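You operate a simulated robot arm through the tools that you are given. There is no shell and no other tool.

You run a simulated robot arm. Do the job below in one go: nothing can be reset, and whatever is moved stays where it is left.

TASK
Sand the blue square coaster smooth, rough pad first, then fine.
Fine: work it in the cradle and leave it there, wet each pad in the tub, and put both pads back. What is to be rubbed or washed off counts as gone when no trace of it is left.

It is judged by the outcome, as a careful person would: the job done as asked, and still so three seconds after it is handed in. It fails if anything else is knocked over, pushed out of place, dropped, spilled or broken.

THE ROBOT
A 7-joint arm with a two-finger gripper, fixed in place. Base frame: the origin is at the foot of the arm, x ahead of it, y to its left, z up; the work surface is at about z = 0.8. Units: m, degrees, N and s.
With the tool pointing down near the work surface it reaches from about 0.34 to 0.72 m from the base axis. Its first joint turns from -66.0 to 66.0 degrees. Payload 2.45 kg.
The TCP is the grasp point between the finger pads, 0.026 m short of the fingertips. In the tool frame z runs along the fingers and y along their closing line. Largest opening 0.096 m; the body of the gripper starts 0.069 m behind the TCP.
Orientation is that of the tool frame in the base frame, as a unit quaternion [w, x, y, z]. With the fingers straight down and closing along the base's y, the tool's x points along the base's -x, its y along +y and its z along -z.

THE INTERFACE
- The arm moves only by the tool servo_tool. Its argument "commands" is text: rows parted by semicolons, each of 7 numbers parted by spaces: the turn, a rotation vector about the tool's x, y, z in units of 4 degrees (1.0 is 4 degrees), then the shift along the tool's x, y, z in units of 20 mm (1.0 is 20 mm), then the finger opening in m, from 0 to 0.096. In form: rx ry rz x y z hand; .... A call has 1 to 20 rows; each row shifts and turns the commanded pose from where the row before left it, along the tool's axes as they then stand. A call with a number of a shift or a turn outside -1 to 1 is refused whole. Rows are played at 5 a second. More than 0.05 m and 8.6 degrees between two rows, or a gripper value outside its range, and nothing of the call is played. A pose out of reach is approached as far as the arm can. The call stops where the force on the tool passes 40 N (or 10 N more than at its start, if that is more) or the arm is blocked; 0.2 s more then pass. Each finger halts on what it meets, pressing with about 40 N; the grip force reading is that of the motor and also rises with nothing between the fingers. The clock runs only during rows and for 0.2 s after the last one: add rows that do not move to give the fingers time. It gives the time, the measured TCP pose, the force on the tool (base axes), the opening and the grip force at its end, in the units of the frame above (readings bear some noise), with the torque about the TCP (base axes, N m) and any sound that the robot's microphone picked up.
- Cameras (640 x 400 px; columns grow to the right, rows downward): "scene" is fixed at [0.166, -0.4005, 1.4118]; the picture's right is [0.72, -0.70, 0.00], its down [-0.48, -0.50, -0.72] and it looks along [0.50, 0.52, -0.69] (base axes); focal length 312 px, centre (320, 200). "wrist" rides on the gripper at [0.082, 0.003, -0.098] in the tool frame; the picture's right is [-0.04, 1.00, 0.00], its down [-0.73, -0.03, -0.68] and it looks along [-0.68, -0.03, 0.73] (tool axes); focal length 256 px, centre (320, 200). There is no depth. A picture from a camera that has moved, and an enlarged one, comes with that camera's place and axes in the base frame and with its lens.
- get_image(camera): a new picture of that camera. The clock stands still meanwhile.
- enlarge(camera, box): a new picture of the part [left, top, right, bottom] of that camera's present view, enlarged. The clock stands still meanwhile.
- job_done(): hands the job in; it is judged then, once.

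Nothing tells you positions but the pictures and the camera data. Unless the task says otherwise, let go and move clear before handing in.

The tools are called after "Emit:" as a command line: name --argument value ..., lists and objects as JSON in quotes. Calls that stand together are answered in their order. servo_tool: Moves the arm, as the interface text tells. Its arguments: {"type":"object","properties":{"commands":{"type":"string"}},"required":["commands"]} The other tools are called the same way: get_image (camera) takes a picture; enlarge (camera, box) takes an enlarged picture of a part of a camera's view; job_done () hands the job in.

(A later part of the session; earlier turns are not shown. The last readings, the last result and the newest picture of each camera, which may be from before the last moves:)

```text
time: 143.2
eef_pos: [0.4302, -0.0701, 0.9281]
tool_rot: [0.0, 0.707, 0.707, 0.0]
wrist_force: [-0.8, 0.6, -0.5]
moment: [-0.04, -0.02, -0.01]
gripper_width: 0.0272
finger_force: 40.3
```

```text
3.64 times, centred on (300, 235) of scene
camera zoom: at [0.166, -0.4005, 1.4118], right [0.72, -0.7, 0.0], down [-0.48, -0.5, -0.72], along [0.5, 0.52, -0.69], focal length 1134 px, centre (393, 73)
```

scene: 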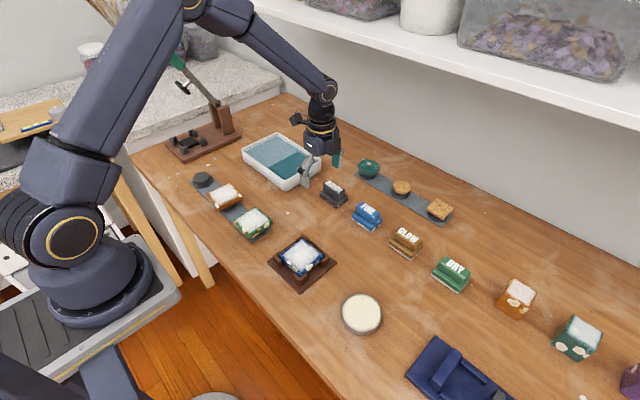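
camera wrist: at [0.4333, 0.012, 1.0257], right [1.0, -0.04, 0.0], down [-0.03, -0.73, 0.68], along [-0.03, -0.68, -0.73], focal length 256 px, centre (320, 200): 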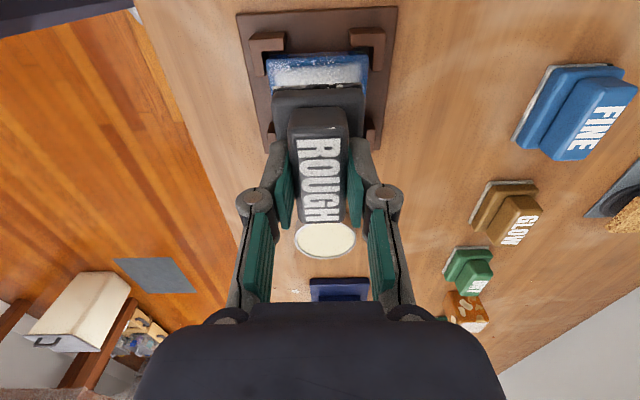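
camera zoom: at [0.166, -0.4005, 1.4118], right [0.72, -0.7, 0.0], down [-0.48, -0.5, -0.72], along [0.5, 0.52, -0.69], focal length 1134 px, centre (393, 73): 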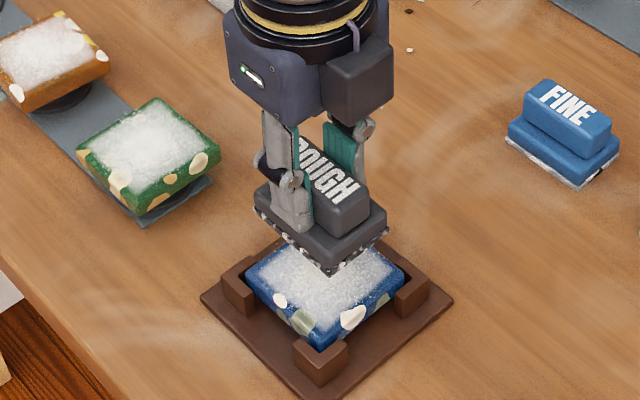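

Lowering onto the coaster, then stepping to contact.

Emit:
servo_tool --commands "0 0 0 0 0 0.5 0.01; 0 0 0 0 0 0.6 0.01; 0 0 0 0 0 0.5 0.01; 0 0 0 0 0 0.3 0.01; 0 0 0 0 0 0.25 0.01; 0 0 0 0 0 0 0.01; 0 0 0 0 0 0 0.01"

Emit:
servo_tool --commands "0 0 0 0 0 0.05 0.01; 0 0 0 0 0 0 0.01; 0 0 0 0 0 0 0.01"

Emit:
servo_tool --commands "0 0 0 0 0 0.05 0.01; 0 0 0 0 0 0 0.01; 0 0 0 0 0 0 0.01"

Emit:
servo_tool --commands "0 0 0 0 0 0.03 0.01; 0 0 0 0 0 0 0.01; 0 0 0 0 0 0 0.01"

```text
time: 144.8
eef_pos: [0.431, -0.0706, 0.8842]
tool_rot: [0.0, 0.707, 0.707, 0.0]
wrist_force: [-0.4, -1.2, -0.2]
moment: [-0.02, 0.0, 0.0]
gripper_width: 0.0272
finger_force: 40.2
```

```text
time: 145.6
eef_pos: [0.4306, -0.0709, 0.8836]
tool_rot: [0.0, 0.707, 0.707, 0.0]
wrist_force: [0.0, 0.0, -1.5]
moment: [0.01, 0.01, 0.02]
gripper_width: 0.0271
finger_force: 39.8
```

```text
time: 146.4
eef_pos: [0.4306, -0.0686, 0.8826]
tool_rot: [-0.001, 0.708, 0.707, 0.0]
wrist_force: [-0.4, -0.2, -1.2]
moment: [0.02, 0.02, 0.0]
gripper_width: 0.0268
finger_force: 39.4
```

```text
time: 147.2
eef_pos: [0.4295, -0.0693, 0.8808]
tool_rot: [0.0, 0.707, 0.707, 0.0]
wrist_force: [-0.4, 0.4, -0.1]
moment: [-0.02, 0.0, -0.01]
gripper_width: 0.0272
finger_force: 40.5
```

Emit:
servo_tool --commands "0 0 0 0 0 0.03 0.01; 0 0 0 0 0 0 0.01; 0 0 0 0 0 0 0.01"

Emit:
servo_tool --commands "0 0 0 0 0 0.03 0.01; 0 0 0 0 0 0 0.01; 0 0 0 0 0 0 0.01"

Emit:
servo_tool --commands "0 0 0 0 0 0.03 0.01; 0 0 0 0 0 0 0.01; 0 0 0 0 0 0 0.01"

```text
time: 148.0
eef_pos: [0.4295, -0.0704, 0.8813]
tool_rot: [0.0, 0.707, 0.707, 0.0]
wrist_force: [0.1, -0.2, -0.9]
moment: [-0.01, 0.04, -0.01]
gripper_width: 0.027
finger_force: 39.5
```

```text
time: 148.8
eef_pos: [0.4285, -0.069, 0.8811]
tool_rot: [0.001, 0.707, 0.707, 0.0]
wrist_force: [-0.5, 0.1, -1.1]
moment: [0.0, 0.02, -0.01]
gripper_width: 0.027
finger_force: 40.4
```

```text
time: 149.6
eef_pos: [0.4287, -0.0695, 0.8805]
tool_rot: [0.0, 0.707, 0.707, 0.0]
wrist_force: [-0.4, 0.7, 10.0]
moment: [0.03, 0.02, 0.03]
gripper_width: 0.0269
finger_force: 39.9
```

Contact at ~11 N. Stroking along x (tool y) and watching the force.

Emit:
servo_tool --commands "0 0 0 0 0.3 0 0.01; 0 0 0 0 0.5 0 0.01"

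Emit:
servo_tool --commands "0 0 0 0 -0.4 0 0.01; 0 0 0 0 -0.5 0 0.01; 0 0 0 0 -0.7 0 0.01"

Emit:
servo_tool --commands "0 0 0 0 0.4 0 0.01; 0 0 0 0 0.5 0 0.01; 0 0 0 0 0.7 0 0.01"

Emit:
servo_tool --commands "0 0 0 0 -0.4 0 0.01; 0 0 0 0 -0.5 0 0.01; 0 0 0 0 -0.7 0 0.01"

Emit:
enlarge --camera "scene" --box '[265, 205, 345, 285]'

```text
time: 150.2
eef_pos: [0.4449, -0.0694, 0.8805]
tool_rot: [0.0, 0.707, 0.707, 0.001]
wrist_force: [-8.1, 0.0, 20.4]
moment: [-0.06, 0.37, 0.0]
gripper_width: 0.0271
finger_force: 39.7
```

```text
time: 151.0
eef_pos: [0.414, -0.0699, 0.8794]
tool_rot: [0.0, 0.707, 0.707, 0.001]
wrist_force: [2.3, -0.1, 4.9]
moment: [-0.05, -0.21, 0.01]
gripper_width: 0.0273
finger_force: 40.1
```

```text
time: 151.8
eef_pos: [0.4456, -0.069, 0.8806]
tool_rot: [0.0, 0.706, 0.708, 0.0]
wrist_force: [-0.3, 0.7, -0.5]
moment: [0.03, 0.01, -0.02]
gripper_width: 0.027
finger_force: 40.6
```

```text
time: 152.6
eef_pos: [0.4132, -0.0695, 0.8797]
tool_rot: [0.001, 0.707, 0.707, 0.0]
wrist_force: [-0.5, -0.6, -0.5]
moment: [0.01, -0.01, 0.0]
gripper_width: 0.0273
finger_force: 40.0
```

```text
5.00 times, centred on (305, 245) of scene
camera zoom: at [0.1661, -0.4005, 1.4118], right [0.72, -0.7, 0.0], down [-0.48, -0.5, -0.72], along [0.5, 0.52, -0.69], focal length 1560 px, centre (395, -25)
```

zoom: 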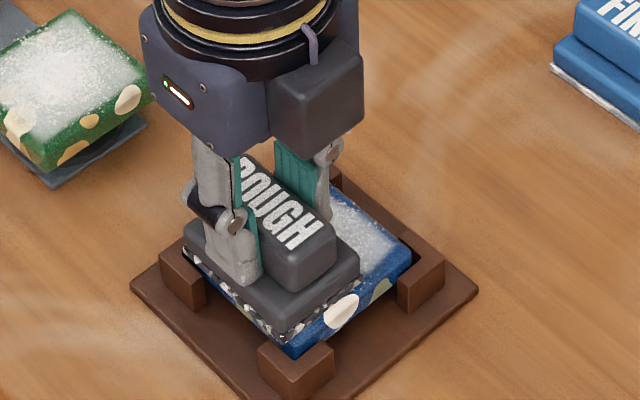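

Emit:
servo_tool --commands "0 0 0 0 0.3 0.05 0.01; 0 0 0 0 0.6 0 0.01; 0 0 0 0 0.7 0 0.01"

Emit:
servo_tool --commands "0 0 0 0 -0.4 0 0.01; 0 0 0 0 -0.5 0 0.01; 0 0 0 0 -0.7 0 0.01"

Emit:
servo_tool --commands "0 0 0 0 0.4 0 0.01; 0 0 0 0 0.5 0 0.01; 0 0 0 0 0.7 0 0.01"

Emit:
servo_tool --commands "0 0 0 0 -0.4 0 0.01; 0 0 0 0 -0.5 0 0.01; 0 0 0 0 -0.7 0 0.01"

Emit:
enlarge --camera "scene" --box '[265, 205, 345, 285]'

```text
time: 153.2
eef_pos: [0.4256, -0.0702, 0.8798]
tool_rot: [0.0, 0.707, 0.707, 0.001]
wrist_force: [-3.0, 0.4, 15.3]
moment: [-0.1, 0.02, -0.01]
gripper_width: 0.027
finger_force: 40.2
stopped in row 2: the force on the tool passed its limit at 45 N (the readings are from after the stop); the commanded pose is now the measured one
```

```text
time: 154.0
eef_pos: [0.3929, -0.0704, 0.8804]
tool_rot: [-0.001, 0.708, 0.706, 0.001]
wrist_force: [0.8, 0.0, 3.8]
moment: [-0.1, -0.16, 0.01]
gripper_width: 0.0269
finger_force: 40.3
```

```text
time: 154.8
eef_pos: [0.4258, -0.0681, 0.8801]
tool_rot: [0.0, 0.707, 0.707, 0.001]
wrist_force: [-4.3, 0.1, 11.9]
moment: [-0.16, 0.1, 0.0]
gripper_width: 0.027
finger_force: 39.7
```

```text
time: 155.6
eef_pos: [0.3952, -0.0678, 0.8808]
tool_rot: [0.002, 0.708, 0.706, 0.002]
wrist_force: [7.6, 0.4, 19.0]
moment: [-0.02, -0.41, -0.04]
gripper_width: 0.027
finger_force: 39.7
```

```text
5.00 times, centred on (305, 245) of scene
camera zoom: at [0.166, -0.4005, 1.4118], right [0.72, -0.7, 0.0], down [-0.48, -0.5, -0.72], along [0.5, 0.52, -0.69], focal length 1560 px, centre (395, -25)
```

zoom: 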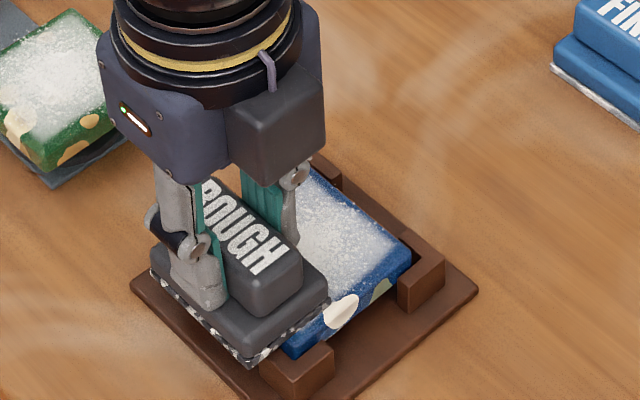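

A force stop shifted my stroke range toward −x. I'll re-centre and keep strokes between x≈0.412 and 0.448; the surface is visibly thinning.

Emit:
servo_tool --commands "0 0 0 0 0.5 0 0.01; 0 0 0 0 0.5 0 0.01; 0 0 0 0 0.5 0 0.01; 0 0 0 0 0.5 0 0.01; 0 0 0 0 0.5 0 0.01"

Emit:
servo_tool --commands "0 0 0 0 -0.5 0 0.01; 0 0 0 0 -0.6 0 0.01; 0 0 0 0 -0.6 0 0.01"

Emit:
servo_tool --commands "0 0 0 0 0.5 0 0.01; 0 0 0 0 0.6 0 0.01; 0 0 0 0 0.6 0 0.01"

Emit:
servo_tool --commands "0 0 0 0 -0.5 0 0.01; 0 0 0 0 -0.6 0 0.01; 0 0 0 0 -0.6 0 0.01"

Emit:
servo_tool --commands "0 0 0 0 0.5 0 0.01; 0 0 0 0 0.6 0 0.01; 0 0 0 0 0.6 0 0.01"

Emit:
get_image --camera "wrist"

Emit:
enlarge --camera "scene" --box '[265, 205, 345, 285]'

```text
time: 155.9
eef_pos: [0.3972, -0.068, 0.8794]
tool_rot: [-0.004, 0.71, 0.704, -0.001]
wrist_force: [-5.0, -0.4, 17.5]
moment: [-0.32, -0.04, -0.06]
gripper_width: 0.0269
finger_force: 40.1
stopped in row 1: the force on the tool passed its limit at 48 N (the readings are from after the stop); the commanded pose is now the measured one
```

```text
time: 156.7
eef_pos: [0.3616, -0.0693, 0.8779]
tool_rot: [-0.006, 0.709, 0.705, -0.002]
wrist_force: [-0.3, -0.1, -0.1]
moment: [-0.01, -0.01, 0.01]
gripper_width: 0.027
finger_force: 39.6
```

```text
time: 157.4
eef_pos: [0.3744, -0.0668, 0.8765]
tool_rot: [-0.018, 0.71, 0.704, -0.008]
wrist_force: [-6.5, -0.6, -0.7]
moment: [-0.02, 0.23, 0.16]
gripper_width: 0.0267
finger_force: 39.5
stopped in row 3: the force on the tool passed its limit at 50 N (the readings are from after the stop); the commanded pose is now the measured one
```

```text
time: 158.2
eef_pos: [0.3421, -0.0655, 0.8775]
tool_rot: [-0.016, 0.709, 0.705, -0.008]
wrist_force: [0.6, -0.8, -0.1]
moment: [0.05, 0.0, 0.0]
gripper_width: 0.0269
finger_force: 40.5
```

```text
time: 159.0
eef_pos: [0.3735, -0.0653, 0.8756]
tool_rot: [-0.016, 0.71, 0.704, -0.006]
wrist_force: [-6.1, 0.2, 14.3]
moment: [-0.43, 0.01, 0.19]
gripper_width: 0.027
finger_force: 39.3
```

```text
taken
camera wrist: at [0.3809, 0.0152, 0.9737], right [1.0, -0.05, -0.03], down [-0.01, -0.74, 0.67], along [-0.06, -0.67, -0.74], focal length 256 px, centre (320, 200)
```

wrist: 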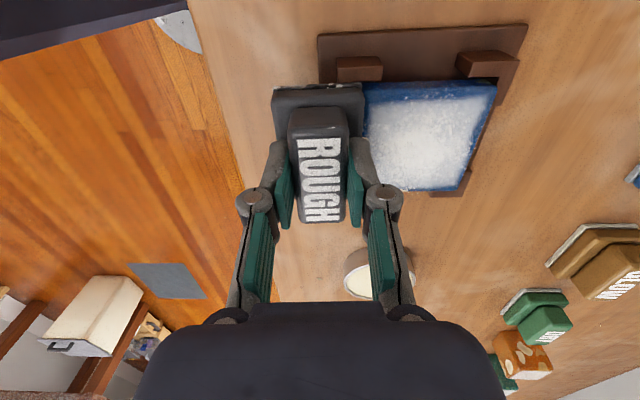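

```text
5.00 times, centred on (305, 245) of scene
camera zoom: at [0.1657, -0.4005, 1.4119], right [0.72, -0.7, 0.0], down [-0.48, -0.5, -0.72], along [0.5, 0.52, -0.69], focal length 1560 px, centre (395, -25)
```

zoom: 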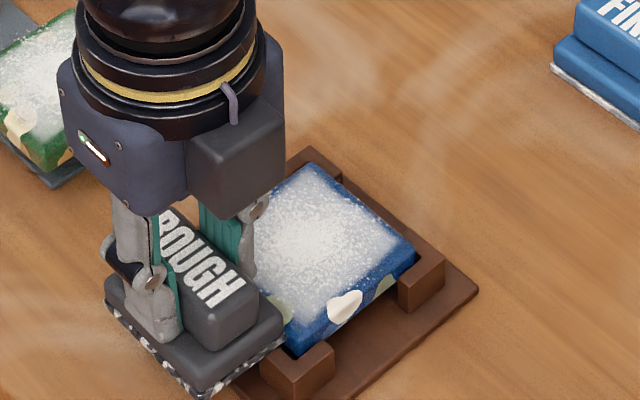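

The stops made later strokes drift off the near edge — I must not chain strokes blindly. Lifting straight up now and checking that the cradle and coaster are unmoved.

Emit:
servo_tool --commands "0 0 0 0 -0.1 -0.4 0.01; 0 0 0 0 0 -0.8 0.01; 0 0 0 0 0 -0.8 0.01; 0 0 0 0 0 -0.6 0.01; 0 0 0 0 0 0 0.01; 0 0 0 0 0 0 0.01"

Emit:
get_image --camera "wrist"

Emit:
enlarge --camera "scene" --box '[265, 225, 345, 290]'

```text
time: 160.4
eef_pos: [0.3756, -0.0676, 0.9278]
tool_rot: [-0.016, 0.709, 0.705, -0.007]
wrist_force: [0.1, -0.3, -1.2]
moment: [-0.01, 0.0, 0.01]
gripper_width: 0.027
finger_force: 39.8
```

```text
taken
camera wrist: at [0.3823, 0.0118, 1.0257], right [1.0, -0.05, -0.03], down [-0.01, -0.74, 0.67], along [-0.06, -0.67, -0.74], focal length 256 px, centre (320, 200)
```

wrist: 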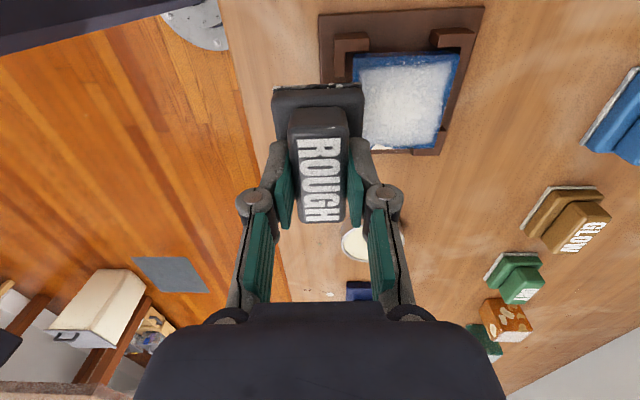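

```text
6.15 times, centred on (305, 258) of scene
camera zoom: at [0.166, -0.4005, 1.4118], right [0.72, -0.7, 0.0], down [-0.48, -0.5, -0.72], along [0.5, 0.52, -0.69], focal length 1920 px, centre (412, -154)
```

zoom: 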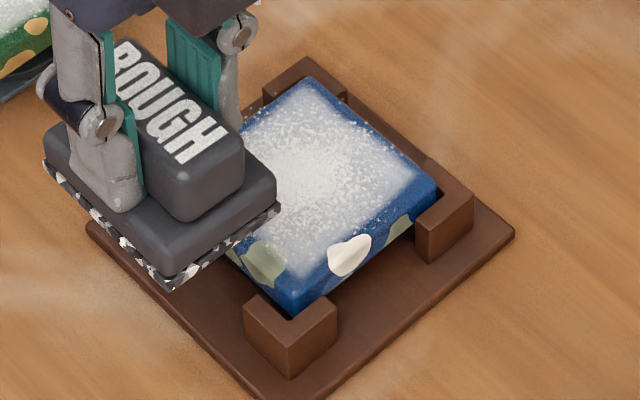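

The cradle hasn't moved; the coaster only shifted ~3 mm within its posts. The tool is tilted ~2°, so I'll level it and inspect the pad in the grip.

Emit:
servo_tool --commands "-0.466 -0.182 -0.081 0 0 0 0.01; 0 0 0 0 0 0 0.01; 0 0 0 0 0 0 0.01"

Emit:
enlarge --camera "wrist" --box '[230, 70, 410, 220]'

Emit:
enlarge --camera "scene" --box '[245, 200, 325, 280]'

Emit:
enlarge --camera "wrist" --box '[310, 0, 500, 160]'

```text
time: 161.2
eef_pos: [0.3745, -0.0673, 0.9264]
tool_rot: [0.0, 0.708, 0.707, 0.0]
wrist_force: [-0.2, -0.4, -0.5]
moment: [0.02, 0.0, -0.02]
gripper_width: 0.0267
finger_force: 39.9
```

```text
2.67 times, centred on (320, 145) of wrist
camera zoom: at [0.3786, 0.0137, 1.0241], right [1.0, -0.04, 0.0], down [-0.03, -0.73, 0.68], along [-0.03, -0.68, -0.73], focal length 683 px, centre (320, 347)
```

zoom: 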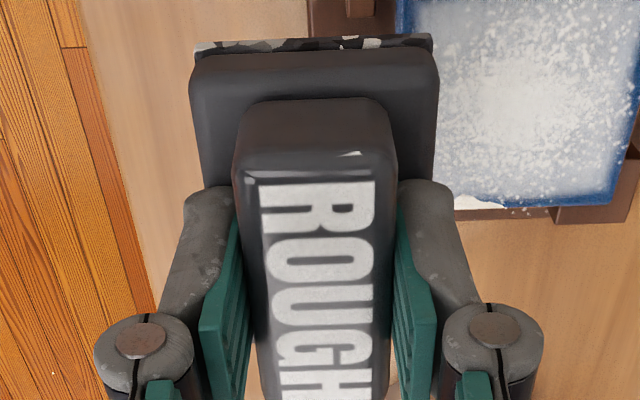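

```text
5.00 times, centred on (285, 240) of scene
camera zoom: at [0.166, -0.4005, 1.4118], right [0.72, -0.7, 0.0], down [-0.48, -0.5, -0.72], along [0.5, 0.52, -0.69], focal length 1560 px, centre (495, 0)
```

zoom: 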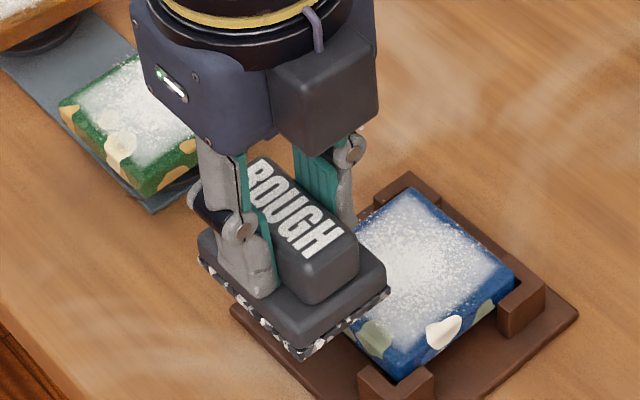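

```text
2.50 times, centred on (405, 80) of wrist
camera zoom: at [0.3786, 0.0137, 1.0241], right [1.0, -0.04, 0.0], down [-0.03, -0.73, 0.68], along [-0.03, -0.68, -0.73], focal length 640 px, centre (108, 500)
```

zoom: 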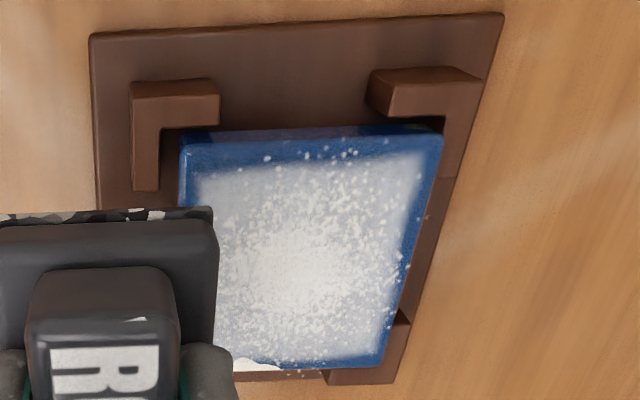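

The pad is still firm and level in this grip, and the speckle is thinning. I'll go back over the centre and work with finer pressure steps and one stroke at a time.

Emit:
servo_tool --commands "0 0 0 -0.1 0.6 0 0.01; 0 0 0 0 0.8 0 0.01; 0 0 0 0 0.8 0 0.01; 0 0 0 0 0.6 0 0.01; 0 0 0 0 0 0.6 0.01; 0 0 0 0 0 0.6 0.01; 0 0 0 0 0 0.5 0.01; 0 0 0 0 0 0.3 0.01; 0 0 0 0 0 0.15 0.01; 0 0 0 0 0 0 0.01; 0 0 0 0 0 0 0.01"

Emit:
servo_tool --commands "0 0 0 0 0 0.04 0.01; 0 0 0 0 0 0 0.01; 0 0 0 0 0 0 0.01"

Emit:
servo_tool --commands "0 0 0 0 0 0.03 0.01; 0 0 0 0 0 0 0.01; 0 0 0 0 0 0 0.01"

```text
time: 163.6
eef_pos: [0.4303, -0.069, 0.885]
tool_rot: [0.0, 0.708, 0.707, 0.0]
wrist_force: [-0.2, -0.9, -0.2]
moment: [-0.02, 0.0, -0.06]
gripper_width: 0.027
finger_force: 39.7
```

```text
time: 164.4
eef_pos: [0.4304, -0.0689, 0.8835]
tool_rot: [0.0, 0.708, 0.706, 0.0]
wrist_force: [-0.9, 1.0, 0.1]
moment: [0.01, 0.03, 0.04]
gripper_width: 0.0272
finger_force: 39.9
```

```text
time: 165.2
eef_pos: [0.4314, -0.0708, 0.8822]
tool_rot: [0.0, 0.708, 0.706, 0.0]
wrist_force: [-0.5, -1.2, -1.0]
moment: [-0.02, -0.01, -0.02]
gripper_width: 0.0271
finger_force: 39.8
```

Emit:
servo_tool --commands "0 0 0 0 0 0.04 0.01; 0 0 0 0 0 0 0.01; 0 0 0 0 0 0 0.01"

Emit:
servo_tool --commands "0 0 0 0 0 0.03 0.01; 0 0 0 0 0 0 0.01; 0 0 0 0 0 0 0.01"

Emit:
servo_tool --commands "0 0 0 0 0 0.02 0.01; 0 0 0 0 0 0 0.01; 0 0 0 0 0 0 0.01"

```text
time: 166.0
eef_pos: [0.4321, -0.0696, 0.8823]
tool_rot: [0.0, 0.708, 0.706, 0.001]
wrist_force: [0.2, -0.2, -0.8]
moment: [0.03, 0.01, 0.03]
gripper_width: 0.0268
finger_force: 40.0
```

```text
time: 166.8
eef_pos: [0.4311, -0.0687, 0.8823]
tool_rot: [0.0, 0.708, 0.706, 0.0]
wrist_force: [-0.7, 0.0, -1.4]
moment: [-0.03, 0.02, -0.02]
gripper_width: 0.027
finger_force: 39.7
```

```text
time: 167.6
eef_pos: [0.4316, -0.0691, 0.8811]
tool_rot: [0.0, 0.707, 0.707, 0.001]
wrist_force: [0.2, -0.8, -1.3]
moment: [-0.01, 0.0, -0.01]
gripper_width: 0.027
finger_force: 40.2
```

Emit:
servo_tool --commands "0 0 0 0 0 0.03 0.01; 0 0 0 0 0 0 0.01; 0 0 0 0 0 0 0.01"

Emit:
servo_tool --commands "0 0 0 0 0 0.03 0.01; 0 0 0 0 0 0 0.01; 0 0 0 0 0 0 0.01"

```text
time: 168.4
eef_pos: [0.4308, -0.0691, 0.8805]
tool_rot: [0.0, 0.707, 0.707, 0.0]
wrist_force: [-0.2, 0.2, -1.0]
moment: [0.0, -0.01, 0.01]
gripper_width: 0.0271
finger_force: 39.8
```

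```text
time: 169.2
eef_pos: [0.4317, -0.0687, 0.88]
tool_rot: [0.0, 0.708, 0.707, 0.0]
wrist_force: [0.1, 0.6, 0.2]
moment: [0.03, 0.02, -0.02]
gripper_width: 0.0272
finger_force: 40.2
```

Emit:
servo_tool --commands "0 0 0 0 0 0.02 0.01; 0 0 0 0 0 0 0.01; 0 0 0 0 0 0 0.01"

Emit:
servo_tool --commands "0 0 0 0 0 0.02 0.01; 0 0 0 0 0 0 0.01; 0 0 0 0 0 0 0.01"

```text
time: 170.0
eef_pos: [0.4323, -0.0695, 0.8808]
tool_rot: [0.0, 0.708, 0.706, 0.001]
wrist_force: [-2.0, 2.1, 19.9]
moment: [0.18, 0.09, -0.03]
gripper_width: 0.0268
finger_force: 40.3
```

```text
time: 170.8
eef_pos: [0.4321, -0.0685, 0.8795]
tool_rot: [0.0, 0.708, 0.707, 0.001]
wrist_force: [-1.6, -0.2, 26.4]
moment: [0.09, 0.04, -0.01]
gripper_width: 0.0269
finger_force: 40.4
```

Emit:
servo_tool --commands "0 0 0 0 0 -0.015 0.01; 0 0 0 0 0.4 0 0.01; 0 0 0 0 0.4 0 0.01; 0 0 0 0 -0.4 0 0.01; 0 0 0 0 -0.4 0 0.01; 0 0 0 0 -0.4 0 0.01; 0 0 0 0 -0.4 0 0.01; 0 0 0 0 0.4 0 0.01; 0 0 0 0 0.4 0 0.01"

```text
time: 172.8
eef_pos: [0.4314, -0.0685, 0.8793]
tool_rot: [0.0, 0.708, 0.706, -0.001]
wrist_force: [-3.2, -0.3, 10.3]
moment: [0.03, 0.11, 0.01]
gripper_width: 0.027
finger_force: 40.4
```

A full cycle completed with contact kept (10 N at end). Repeating with cycles that always return to centre.

Emit:
servo_tool --commands "0 0 0 0 0.4 0.01 0.01; 0 0 0 0 0.45 0 0.01; 0 0 0 0 -0.45 0 0.01; 0 0 0 0 -0.45 0 0.01; 0 0 0 0 -0.45 0 0.01; 0 0 0 0 -0.45 0 0.01; 0 0 0 0 0.45 0 0.01; 0 0 0 0 0.5 0 0.01"

Emit:
enlarge --camera "scene" --box '[265, 205, 345, 285]'

```text
time: 174.6
eef_pos: [0.4326, -0.0699, 0.8802]
tool_rot: [-0.001, 0.708, 0.707, -0.001]
wrist_force: [0.0, 0.5, -0.9]
moment: [-0.01, 0.0, 0.04]
gripper_width: 0.0271
finger_force: 40.5
```

```text
5.00 times, centred on (305, 245) of scene
camera zoom: at [0.166, -0.4005, 1.4118], right [0.72, -0.7, 0.0], down [-0.48, -0.5, -0.72], along [0.5, 0.52, -0.69], focal length 1560 px, centre (395, -25)
```

zoom: 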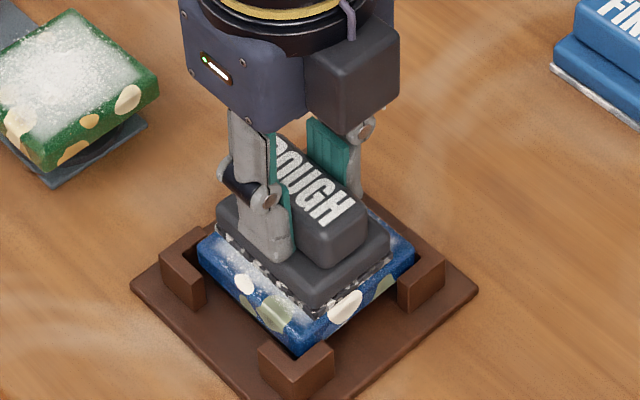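

Emit:
enlarge --camera "wrist" --box '[230, 70, 410, 220]'

Emit:
servo_tool --commands "0 0 0 0 0 0.02 0.01; 0 0 0 0 0 0 0.01; 0 0 0 0 0 0 0.01"

Emit:
servo_tool --commands "0 0 0 0 0 0.02 0.01; 0 0 0 0 0 0 0.01; 0 0 0 0 0 0 0.01"

```text
2.67 times, centred on (320, 145) of wrist
camera zoom: at [0.4352, 0.0119, 0.9777], right [1.0, -0.04, 0.0], down [-0.03, -0.73, 0.68], along [-0.03, -0.68, -0.73], focal length 683 px, centre (320, 347)
```

zoom: 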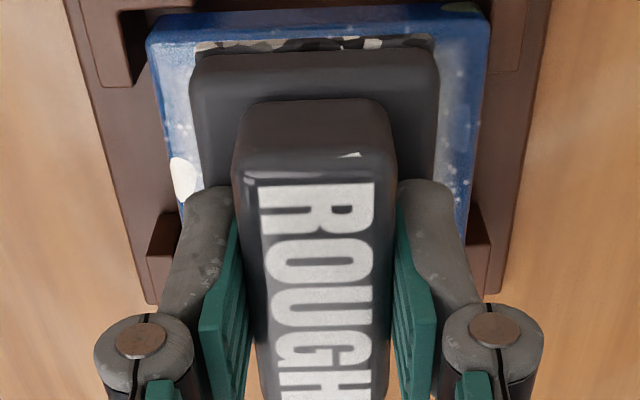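

```text
time: 175.4
eef_pos: [0.4325, -0.0697, 0.8809]
tool_rot: [0.0, 0.708, 0.706, 0.001]
wrist_force: [0.3, -0.5, -0.9]
moment: [0.02, 0.03, 0.04]
gripper_width: 0.0273
finger_force: 39.6
```

```text
time: 176.2
eef_pos: [0.4328, -0.0692, 0.8803]
tool_rot: [0.0, 0.708, 0.706, 0.001]
wrist_force: [-0.7, -2.6, 17.8]
moment: [-0.03, 0.11, -0.01]
gripper_width: 0.0269
finger_force: 40.4
```

The pad isn't slipping in this grip and the haze is visibly reduced where it rubbed. Continuing cycles, correcting pressure each time.

Emit:
servo_tool --commands "0 0 0 0 0.45 0 0.01; 0 0 0 0 0.45 0 0.01; 0 0 0 0 -0.45 0 0.01; 0 0 0 0 -0.45 0 0.01; 0 0 0 0 -0.45 0 0.01; 0 0 0 0 -0.45 0 0.01; 0 0 0 0 0.45 0 0.01; 0 0 0 0 0.45 0 0.01"

Emit:
servo_tool --commands "0 0 0 0 0.45 0.015 0.01; 0 0 0 0 0.45 0 0.01; 0 0 0 0 -0.45 0 0.01; 0 0 0 0 -0.45 0 0.01; 0 0 0 0 -0.45 0 0.01; 0 0 0 0 -0.45 0 0.01; 0 0 0 0 0.45 0 0.01; 0 0 0 0 0.45 0 0.01"

```text
time: 176.7
eef_pos: [0.4429, -0.0694, 0.8798]
tool_rot: [-0.001, 0.708, 0.706, 0.0]
wrist_force: [-2.9, 1.0, 13.5]
moment: [-0.09, 0.09, 0.04]
gripper_width: 0.0271
finger_force: 40.1
stopped in row 2: the force on the tool passed its limit at 42 N (the readings are from after the stop); the commanded pose is now the measured one
```

```text
time: 178.2
eef_pos: [0.4261, -0.0714, 0.8794]
tool_rot: [0.0, 0.709, 0.706, 0.001]
wrist_force: [-4.5, 0.3, 15.5]
moment: [-0.07, 0.14, -0.02]
gripper_width: 0.0272
finger_force: 40.6
stopped in row 7: the force on the tool passed its limit at 46 N (the readings are from after the stop); the commanded pose is now the measured one
```

Stops only occur on +x strokes (self-loading), so I'll lift slightly on +x strokes and press slightly on −x strokes.

Emit:
servo_tool --commands "0 0 0 0 -0.4 0.02 0.01; 0 0 0 0 -0.3 0 0.01; 0 0 0 0 0.4 -0.025 0.01; 0 0 0 0 0.45 0 0.01; 0 0 0 0 0.45 0 0.01; 0 0 0 0 0.45 0 0.01; 0 0 0 0 -0.45 0.025 0.01; 0 0 0 0 -0.45 0 0.01"

```text
time: 180.0
eef_pos: [0.4291, -0.0713, 0.8794]
tool_rot: [0.0, 0.709, 0.705, 0.001]
wrist_force: [1.0, -0.2, 3.2]
moment: [-0.02, -0.03, -0.01]
gripper_width: 0.0271
finger_force: 40.1
```

Emit:
servo_tool --commands "0 0 0 0 -0.45 0.01 0.01; 0 0 0 0 -0.45 0 0.01; 0 0 0 0 0.45 -0.025 0.01; 0 0 0 0 0.45 0 0.01; 0 0 0 0 0.45 0 0.01; 0 0 0 0 0.45 0 0.01; 0 0 0 0 -0.45 0.025 0.01; 0 0 0 0 -0.45 0 0.01; 0 0 0 0 -0.45 0.005 0.01; 0 0 0 0 -0.45 0 0.01; 0 0 0 0 0.45 -0.025 0.01; 0 0 0 0 0.45 0 0.01; 0 0 0 0 0.45 0 0.01; 0 0 0 0 0.45 0 0.01; 0 0 0 0 -0.45 0.025 0.01; 0 0 0 0 -0.45 0 0.01"

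Emit:
enlarge --camera "wrist" --box '[230, 40, 410, 190]'

```text
time: 180.9
eef_pos: [0.4185, -0.0703, 0.8797]
tool_rot: [-0.002, 0.709, 0.705, 0.001]
wrist_force: [-2.3, 1.2, 12.6]
moment: [-0.2, -0.01, -0.02]
gripper_width: 0.027
finger_force: 39.8
stopped in row 4: the force on the tool passed its limit at 41 N (the readings are from after the stop); the commanded pose is now the measured one
```

```text
2.67 times, centred on (320, 115) of wrist
camera zoom: at [0.4229, 0.0099, 0.9776], right [1.0, -0.05, 0.0], down [-0.03, -0.74, 0.68], along [-0.03, -0.67, -0.74], focal length 683 px, centre (320, 427)
```

zoom: 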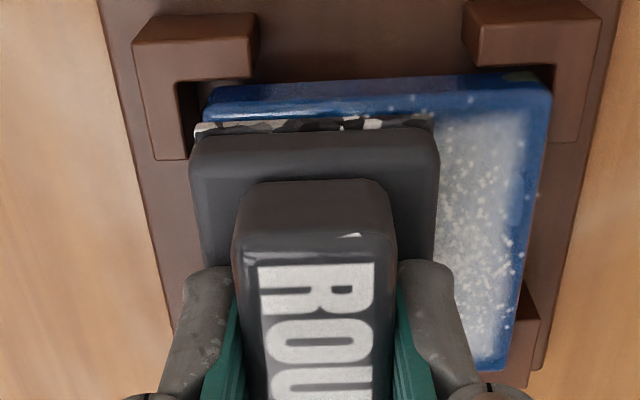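

Emit:
servo_tool --commands "0 0 0 0 0.4 -0.015 0.01; 0 0 0 0 0.45 0 0.01; 0 0 0 0 0.45 0 0.01; 0 0 0 0 -0.45 0.03 0.01; 0 0 0 0 -0.45 0 0.01; 0 0 0 0 -0.45 0 0.01; 0 0 0 0 -0.3 0 0.01; 0 0 0 0 0.45 -0.03 0.01; 0 0 0 0 0.45 0 0.01"

```text
time: 181.7
eef_pos: [0.4432, -0.0725, 0.8798]
tool_rot: [-0.003, 0.709, 0.705, 0.001]
wrist_force: [-4.2, 0.1, 15.6]
moment: [-0.21, 0.1, -0.06]
gripper_width: 0.0268
finger_force: 39.7
stopped in row 4: the force on the tool passed its limit at 45 N (the readings are from after the stop); the commanded pose is now the measured one
```

Emit:
servo_tool --commands "-0.04 -0.08 -0.08 0 -0.4 0 0.01; 0 0 0 0.05 -0.45 0.01 0.01; 0 0 0 0.05 -0.45 0 0.01; 0 0 0 0 -0.3 0 0.01; 0 0 0 0 0 0 0.01"

```text
time: 182.8
eef_pos: [0.4132, -0.0715, 0.8803]
tool_rot: [0.003, 0.707, 0.707, 0.002]
wrist_force: [-1.3, -0.6, 11.5]
moment: [0.16, 0.27, 0.03]
gripper_width: 0.027
finger_force: 40.2
stopped in row 5: the force on the tool passed its limit at 42 N (the readings are from after the stop); the commanded pose is now the measured one
```

Emit:
servo_tool --commands "0 0 0 0 0.3 -0.02 0.01; 0 0 0 0 0.45 0 0.01; 0 0 0 0 0.45 0 0.01; 0 0 0 0 0.45 0 0.01"

```text
time: 183.8
eef_pos: [0.4474, -0.0713, 0.8807]
tool_rot: [0.003, 0.708, 0.706, 0.002]
wrist_force: [0.3, -0.1, -0.2]
moment: [0.0, -0.02, -0.01]
gripper_width: 0.0271
finger_force: 40.4
```

Emit:
servo_tool --commands "0 0 0 0 -0.3 0.025 0.01; 0 0 0 0 -0.45 0 0.01; 0 0 0 0 -0.45 0 0.01; 0 0 0 0 -0.45 0 0.01"

Emit:
servo_tool --commands "0 0 0 0 0.3 -0.005 0.01; 0 0 0 0 0.45 0 0.01; 0 0 0 0 0.45 0 0.01; 0 0 0 0 0.4 0 0.01"

Emit:
enlarge --camera "wrist" --box '[230, 40, 410, 190]'

```text
time: 184.8
eef_pos: [0.4135, -0.0706, 0.8786]
tool_rot: [0.004, 0.707, 0.707, 0.002]
wrist_force: [2.6, 0.3, 7.6]
moment: [0.12, -0.03, -0.06]
gripper_width: 0.027
finger_force: 39.8
```

```text
time: 185.8
eef_pos: [0.4458, -0.0704, 0.8808]
tool_rot: [0.004, 0.707, 0.707, 0.001]
wrist_force: [0.0, -0.4, -0.7]
moment: [-0.01, 0.03, -0.03]
gripper_width: 0.0269
finger_force: 39.7
```

```text
2.67 times, centred on (320, 115) of wrist
camera zoom: at [0.4481, 0.0107, 0.9776], right [1.0, -0.04, 0.01], down [-0.03, -0.73, 0.68], along [-0.02, -0.68, -0.73], focal length 683 px, centre (320, 427)
```

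zoom: 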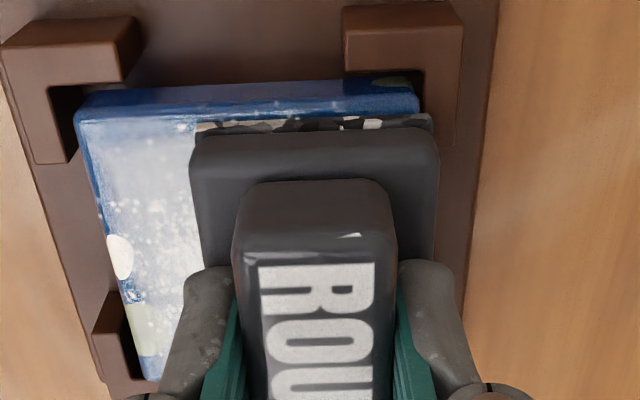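

Some of the force variation comes from a small tool tilt picked up at the stops. Correcting the tilt, then continuing.

Emit:
servo_tool --commands "0.11 0.05 0 0 0 0 0.01; 0 0 0 0 0 0.01 0.01; 0 0 0 0 0 0 0.01"

Emit:
servo_tool --commands "0 0 0 0 -0.3 0.01 0.01; 0 0 0 0 -0.45 0 0.01; 0 0 0 0 -0.45 0 0.01; 0 0 0 0 -0.45 0 0.01"

```text
time: 186.6
eef_pos: [0.446, -0.0706, 0.8791]
tool_rot: [-0.001, 0.707, 0.707, 0.001]
wrist_force: [-0.1, 1.3, 6.6]
moment: [-0.08, 0.03, -0.01]
gripper_width: 0.0271
finger_force: 40.6
```

```text
time: 187.6
eef_pos: [0.4134, -0.0707, 0.8814]
tool_rot: [-0.001, 0.707, 0.707, 0.001]
wrist_force: [1.7, -0.5, 5.5]
moment: [-0.1, -0.12, 0.01]
gripper_width: 0.0269
finger_force: 39.8
```

Now contact is even at both ends (~6–7 N). Continuing full cycles with a bit more pressure.

Emit:
servo_tool --commands "0 0 0 0 0.3 0.005 0.01; 0 0 0 0 0.45 0 0.01; 0 0 0 0 0.45 0 0.01; 0 0 0 0 0.45 0 0.01; 0 0 0 0 -0.45 0.005 0.01; 0 0 0 0 -0.45 0 0.01; 0 0 0 0 -0.45 0 0.01; 0 0 0 0 -0.35 0 0.01"

Emit:
servo_tool --commands "0 0 0 0 0.35 0.005 0.01; 0 0 0 0 0.45 0 0.01; 0 0 0 0 0.45 0 0.01; 0 0 0 0 0.45 0 0.01; 0 0 0 0 -0.45 0 0.01; 0 0 0 0 -0.45 0 0.01; 0 0 0 0 -0.45 0 0.01; 0 0 0 0 -0.35 0 0.01"

```text
time: 189.4
eef_pos: [0.4146, -0.0704, 0.8788]
tool_rot: [0.003, 0.707, 0.707, 0.003]
wrist_force: [9.9, -0.2, 29.2]
moment: [0.1, -0.32, -0.06]
gripper_width: 0.027
finger_force: 39.5
```

```text
time: 189.7
eef_pos: [0.4149, -0.0716, 0.8805]
tool_rot: [0.001, 0.707, 0.707, 0.002]
wrist_force: [-3.4, 0.3, 16.0]
moment: [-0.04, 0.25, -0.01]
gripper_width: 0.027
finger_force: 40.1
stopped in row 1: the force on the tool passed its limit at 48 N (the readings are from after the stop); the commanded pose is now the measured one
```

Emit:
servo_tool --commands "-0.01 0.01 0 0 0.3 0 0.01; 0 0 0 0 0.45 0 0.01; 0 0 0 0 0.45 0 0.01; 0 0 0 0 0.45 0 0.01"

Emit:
servo_tool --commands "0 0 0 0 -0.3 0.005 0.01; 0 0 0 0 -0.45 0 0.01; 0 0 0 0 -0.45 0 0.01; 0 0 0 0 -0.45 0 0.01"

Emit:
enlarge --camera "wrist" --box '[230, 40, 410, 190]'

```text
time: 190.3
eef_pos: [0.4278, -0.0708, 0.88]
tool_rot: [-0.001, 0.708, 0.707, 0.003]
wrist_force: [-3.3, 0.5, 16.4]
moment: [-0.09, 0.18, -0.01]
gripper_width: 0.0267
finger_force: 40.2
stopped in row 3: the force on the tool passed its limit at 42 N (the readings are from after the stop); the commanded pose is now the measured one
```

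```text
time: 191.3
eef_pos: [0.3969, -0.0726, 0.8785]
tool_rot: [0.002, 0.707, 0.707, 0.004]
wrist_force: [10.5, 0.7, 34.9]
moment: [0.05, -0.73, 0.02]
gripper_width: 0.0267
finger_force: 40.1
```

```text
2.67 times, centred on (320, 115) of wrist
camera zoom: at [0.3993, 0.0089, 0.9769], right [1.0, -0.04, 0.01], down [-0.04, -0.73, 0.68], along [-0.02, -0.68, -0.74], focal length 683 px, centre (320, 427)
```

zoom: 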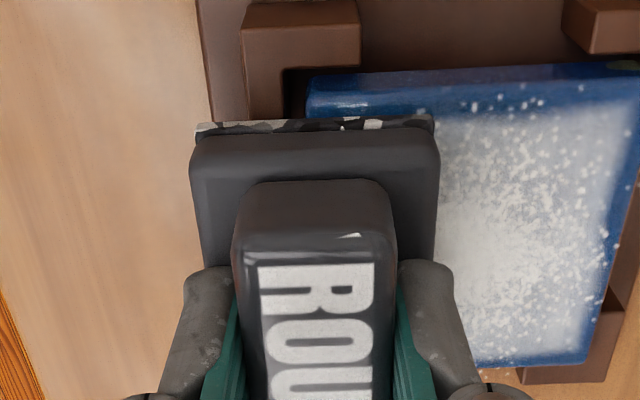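

Lifting to check the true state of the surface from above.

Emit:
servo_tool --commands "0 0 0 0 0 -0.3 0.01; 0 0 0 0 0 -0.8 0.01; 0 0 0 0 0 -0.8 0.01; 0 0 0 0 -0.5 -0.6 0.01; 0 0 0 0 -0.8 0 0.01; 0 0 0 0 0 0 0.01; 0 0 0 0 0 0 0.01"

Emit:
enlarge --camera "wrist" --box '[310, 0, 500, 160]'

Emit:
enlarge --camera "scene" --box '[265, 225, 345, 290]'

Emit:
get_image --camera "scene"

```text
time: 192.9
eef_pos: [0.369, -0.0729, 0.9278]
tool_rot: [-0.001, 0.707, 0.707, 0.001]
wrist_force: [-1.3, -0.1, -1.3]
moment: [0.02, -0.02, 0.01]
gripper_width: 0.0271
finger_force: 39.8
```

```text
2.50 times, centred on (405, 80) of wrist
camera zoom: at [0.371, 0.0092, 1.0253], right [1.0, -0.04, 0.0], down [-0.03, -0.74, 0.68], along [-0.03, -0.68, -0.74], focal length 640 px, centre (108, 500)
```

zoom: 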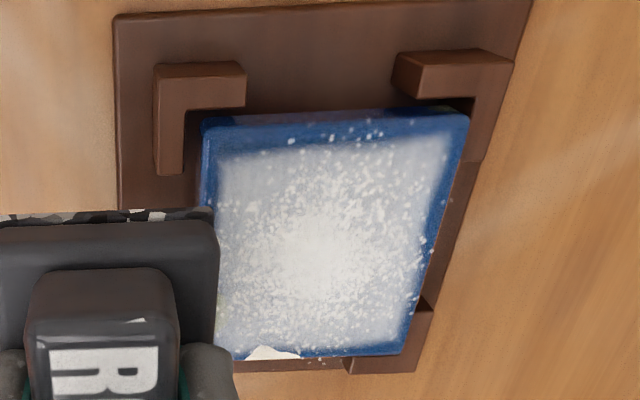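

```text
6.15 times, centred on (305, 258) of scene
camera zoom: at [0.166, -0.4005, 1.4118], right [0.72, -0.7, 0.0], down [-0.48, -0.5, -0.72], along [0.5, 0.52, -0.69], focal length 1920 px, centre (412, -154)
```

zoom: 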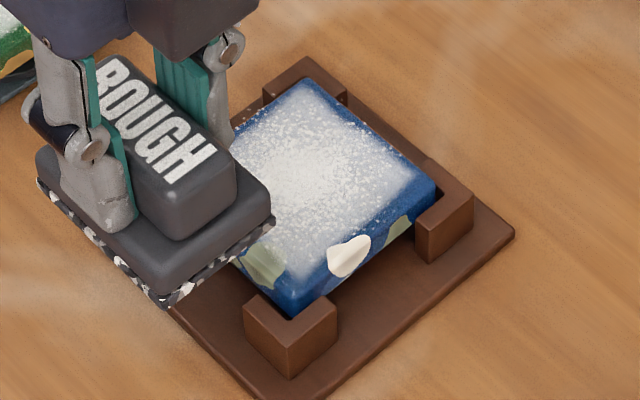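

```text
taken
```

scene: 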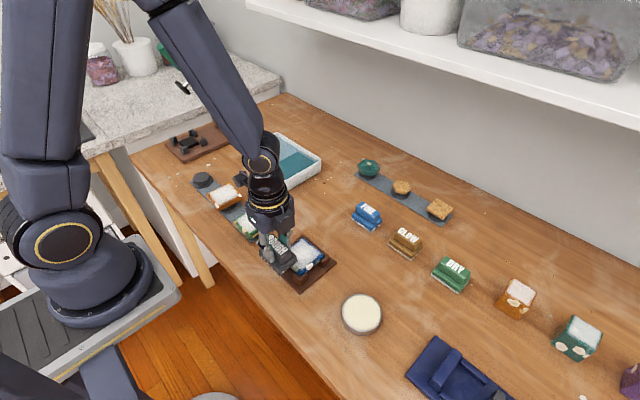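

Emit:
enlarge --camera "wrist" --box '[265, 75, 375, 125]'

Emit:
enlarge --camera "scene" --box '[255, 225, 315, 285]'

Emit:
enlarge --camera "scene" --box '[240, 200, 345, 290]'

```text
5.82 times, centred on (320, 100) of wrist
camera zoom: at [0.371, 0.0092, 1.0253], right [1.0, -0.04, 0.0], down [-0.03, -0.74, 0.68], along [-0.03, -0.68, -0.74], focal length 1489 px, centre (320, 782)
```

zoom: 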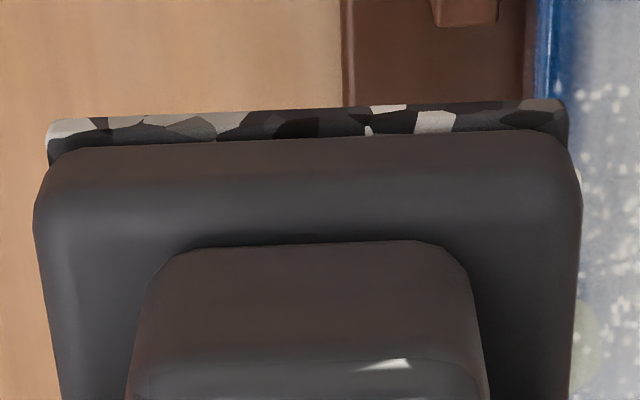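

```text
6.67 times, centred on (285, 255) of scene
camera zoom: at [0.166, -0.4005, 1.4118], right [0.72, -0.7, 0.0], down [-0.48, -0.5, -0.72], along [0.5, 0.52, -0.69], focal length 2080 px, centre (553, -167)
```

zoom: 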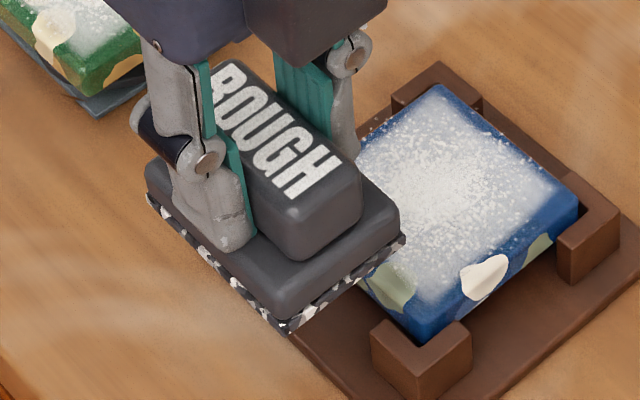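

```text
4.44 times, centred on (292, 245) of scene
camera zoom: at [0.166, -0.4005, 1.4118], right [0.72, -0.7, 0.0], down [-0.48, -0.5, -0.72], along [0.5, 0.52, -0.69], focal length 1387 px, centre (442, 0)
```

zoom: 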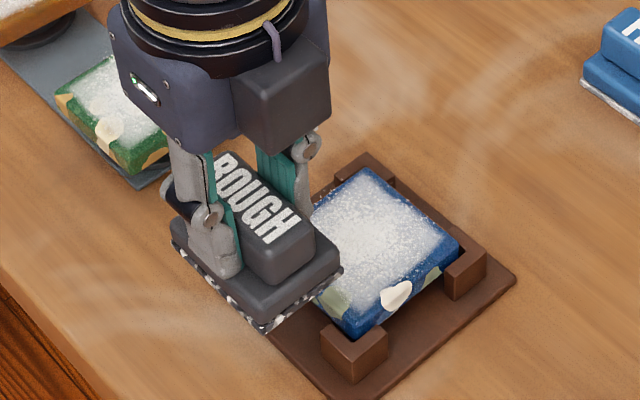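

Emit:
enlarge --camera "scene" --box '[200, 175, 280, 245]'

Emit:
enlarge --camera "scene" --box '[270, 220, 350, 290]'

```text
5.71 times, centred on (240, 210) of scene
camera zoom: at [0.166, -0.4005, 1.4118], right [0.72, -0.7, 0.0], down [-0.48, -0.5, -0.72], along [0.5, 0.52, -0.69], focal length 1783 px, centre (777, 143)
```

zoom: 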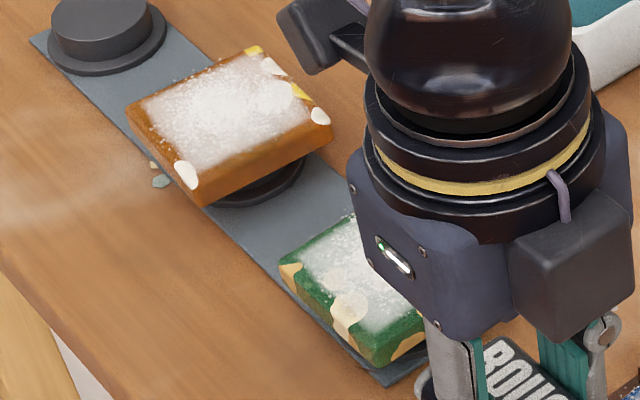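

```text
5.71 times, centred on (310, 255) of scene
camera zoom: at [0.166, -0.4005, 1.4118], right [0.72, -0.7, 0.0], down [-0.48, -0.5, -0.72], along [0.5, 0.52, -0.69], focal length 1783 px, centre (377, -114)
```

zoom: 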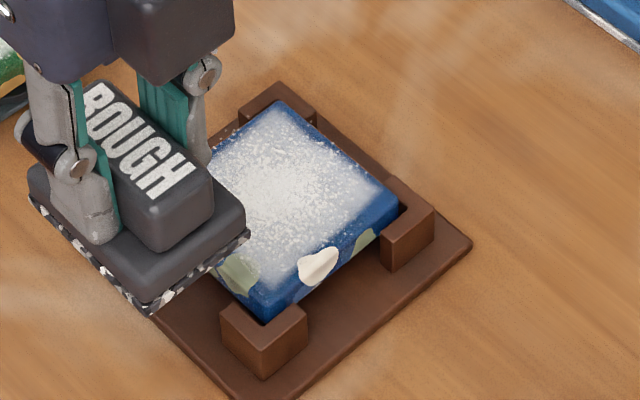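

Removal so far is slight. I'll go back and rub with steady, lighter pressure and see whether that works better.

Emit:
servo_tool --commands "0.02 0.02 0 0.1 0.7 0 0.01; 0 0 0 0 0.8 0 0.01; 0 0 0 0 0.8 0 0.01; 0 0 0 0 0.8 0 0.01; 0 0 0 0 0 0.6 0.01; 0 0 0 0 0 0.6 0.01; 0 0 0 0 0 0.5 0.01; 0 0 0 0 0 0.35 0.01; 0 0 0 0 0 0.2 0.01; 0 0 0 0 0 0 0.01; 0 0 0 0 0 0 0.01"

Emit:
servo_tool --commands "0 0 0 0 0 0.03 0.01; 0 0 0 0 0 0 0.01; 0 0 0 0 0 0 0.01"

Emit:
servo_tool --commands "0 0 0 0 0 0.03 0.01; 0 0 0 0 0 0 0.01; 0 0 0 0 0 0 0.01"

```text
time: 195.3
eef_pos: [0.4304, -0.0697, 0.8842]
tool_rot: [-0.001, 0.708, 0.706, 0.003]
wrist_force: [-0.2, -0.5, 0.3]
moment: [-0.01, 0.04, -0.02]
gripper_width: 0.0268
finger_force: 39.5
```

```text
time: 196.1
eef_pos: [0.4309, -0.0699, 0.8823]
tool_rot: [-0.002, 0.707, 0.707, 0.003]
wrist_force: [-0.4, -0.8, -1.2]
moment: [0.0, -0.02, -0.01]
gripper_width: 0.0268
finger_force: 40.2
```

```text
time: 196.9
eef_pos: [0.4313, -0.0694, 0.8823]
tool_rot: [-0.002, 0.707, 0.707, 0.002]
wrist_force: [0.0, 0.1, -1.1]
moment: [0.0, -0.01, -0.02]
gripper_width: 0.027
finger_force: 40.0
```

Emit:
servo_tool --commands "0.01 -0.09 0 0 0 0.02 0.01; 0 0 0 0 0 0 0.01; 0 0 0 0 0 0 0.01"

Emit:
servo_tool --commands "0 0 0 0 0 0.02 0.01; 0 0 0 0 0 0 0.01; 0 0 0 0 0 0 0.01"

Emit:
servo_tool --commands "0 0 0 0 0 0.02 0.01; 0 0 0 0 0 0 0.01; 0 0 0 0 0 0 0.01"

Emit:
servo_tool --commands "0 0 0 0 0 0.015 0.01; 0 0 0 0 0 0 0.01; 0 0 0 0 0 0 0.01"

```text
time: 197.7
eef_pos: [0.4315, -0.0689, 0.8822]
tool_rot: [0.0, 0.708, 0.706, -0.001]
wrist_force: [1.2, 0.2, -0.8]
moment: [0.04, 0.0, -0.02]
gripper_width: 0.0271
finger_force: 39.9
```

```text
time: 198.5
eef_pos: [0.4306, -0.0693, 0.8808]
tool_rot: [0.0, 0.708, 0.706, -0.001]
wrist_force: [-0.5, 0.0, 0.0]
moment: [-0.01, 0.01, 0.01]
gripper_width: 0.0268
finger_force: 39.8
```

```text
time: 199.3
eef_pos: [0.4294, -0.0688, 0.881]
tool_rot: [0.001, 0.707, 0.708, -0.001]
wrist_force: [-0.1, 0.2, -1.2]
moment: [-0.01, -0.02, 0.01]
gripper_width: 0.0266
finger_force: 39.8
```

```text
time: 200.1
eef_pos: [0.4299, -0.0688, 0.8802]
tool_rot: [0.001, 0.707, 0.707, -0.001]
wrist_force: [-0.1, -0.9, 0.1]
moment: [-0.02, -0.02, 0.0]
gripper_width: 0.0272
finger_force: 40.1
```

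Emit:
servo_tool --commands "0 0 0 0 0 0.02 0.01; 0 0 0 0 0 0 0.01; 0 0 0 0 0 0 0.01"

Emit:
servo_tool --commands "0 0 0 0 0 0.015 0.01; 0 0 0 0 0 0 0.01; 0 0 0 0 0 0 0.01"

Emit:
servo_tool --commands "0 0 0 0 0 0.015 0.01; 0 0 0 0 0 0 0.01; 0 0 0 0 0 0 0.01"

```text
time: 200.9
eef_pos: [0.4303, -0.0697, 0.8807]
tool_rot: [0.001, 0.707, 0.707, -0.001]
wrist_force: [0.4, -0.3, -0.8]
moment: [-0.02, 0.01, 0.01]
gripper_width: 0.0269
finger_force: 40.1
```

```text
time: 201.7
eef_pos: [0.4306, -0.068, 0.8807]
tool_rot: [0.0, 0.707, 0.707, -0.001]
wrist_force: [0.1, -0.7, -0.1]
moment: [-0.02, -0.01, 0.0]
gripper_width: 0.0269
finger_force: 40.3
```

```text
time: 202.5
eef_pos: [0.4296, -0.0696, 0.8814]
tool_rot: [0.001, 0.707, 0.707, 0.0]
wrist_force: [0.3, -0.5, -1.1]
moment: [-0.03, 0.03, -0.03]
gripper_width: 0.0272
finger_force: 40.4
```

Emit:
servo_tool --commands "0 0 0 0 0 0.015 0.01; 0 0 0 0 0 0 0.01; 0 0 0 0 0 0 0.01"

Emit:
servo_tool --commands "0 0 0 0 0 0.015 0.01; 0 0 0 0 0 0 0.01; 0 0 0 0 0 0 0.01"

Emit:
servo_tool --commands "0 0 0 0 0 0.015 0.01; 0 0 0 0 0 0 0.01; 0 0 0 0 0 0 0.01"

```text
time: 203.3
eef_pos: [0.4297, -0.0683, 0.8795]
tool_rot: [0.0, 0.707, 0.707, 0.0]
wrist_force: [0.1, 0.1, -0.8]
moment: [0.0, -0.01, -0.02]
gripper_width: 0.027
finger_force: 39.5
```

```text
time: 204.1
eef_pos: [0.4295, -0.0697, 0.8804]
tool_rot: [0.0, 0.707, 0.708, 0.0]
wrist_force: [0.3, -0.4, -0.4]
moment: [-0.01, 0.01, 0.0]
gripper_width: 0.0271
finger_force: 40.4
```

```text
time: 204.9
eef_pos: [0.4307, -0.0693, 0.8797]
tool_rot: [0.001, 0.707, 0.707, 0.0]
wrist_force: [-0.9, -1.0, 19.2]
moment: [0.16, 0.1, -0.03]
gripper_width: 0.027
finger_force: 40.4
```

Emit:
servo_tool --commands "0 0 0 0 0.2 -0.01 0.01; 0 0 0 0 0.3 0 0.01; 0 0 0 0 0.3 0 0.01; 0 0 0 0 -0.3 0.005 0.01; 0 0 0 0 -0.3 0 0.01; 0 0 0 0 -0.3 0 0.01; 0 0 0 0 -0.3 0 0.01; 0 0 0 0 -0.3 0 0.01; 0 0 0 0 0.3 -0.005 0.01; 0 0 0 0 0.3 0 0.01; 0 0 0 0 0.1 0 0.01"

```text
time: 206.9
eef_pos: [0.4189, -0.0689, 0.8791]
tool_rot: [-0.001, 0.709, 0.705, -0.001]
wrist_force: [-3.9, 0.5, 16.5]
moment: [-0.19, 0.05, -0.04]
gripper_width: 0.027
finger_force: 40.3
stopped in row 9: the force on the tool passed its limit at 47 N (the readings are from after the stop); the commanded pose is now the measured one
```

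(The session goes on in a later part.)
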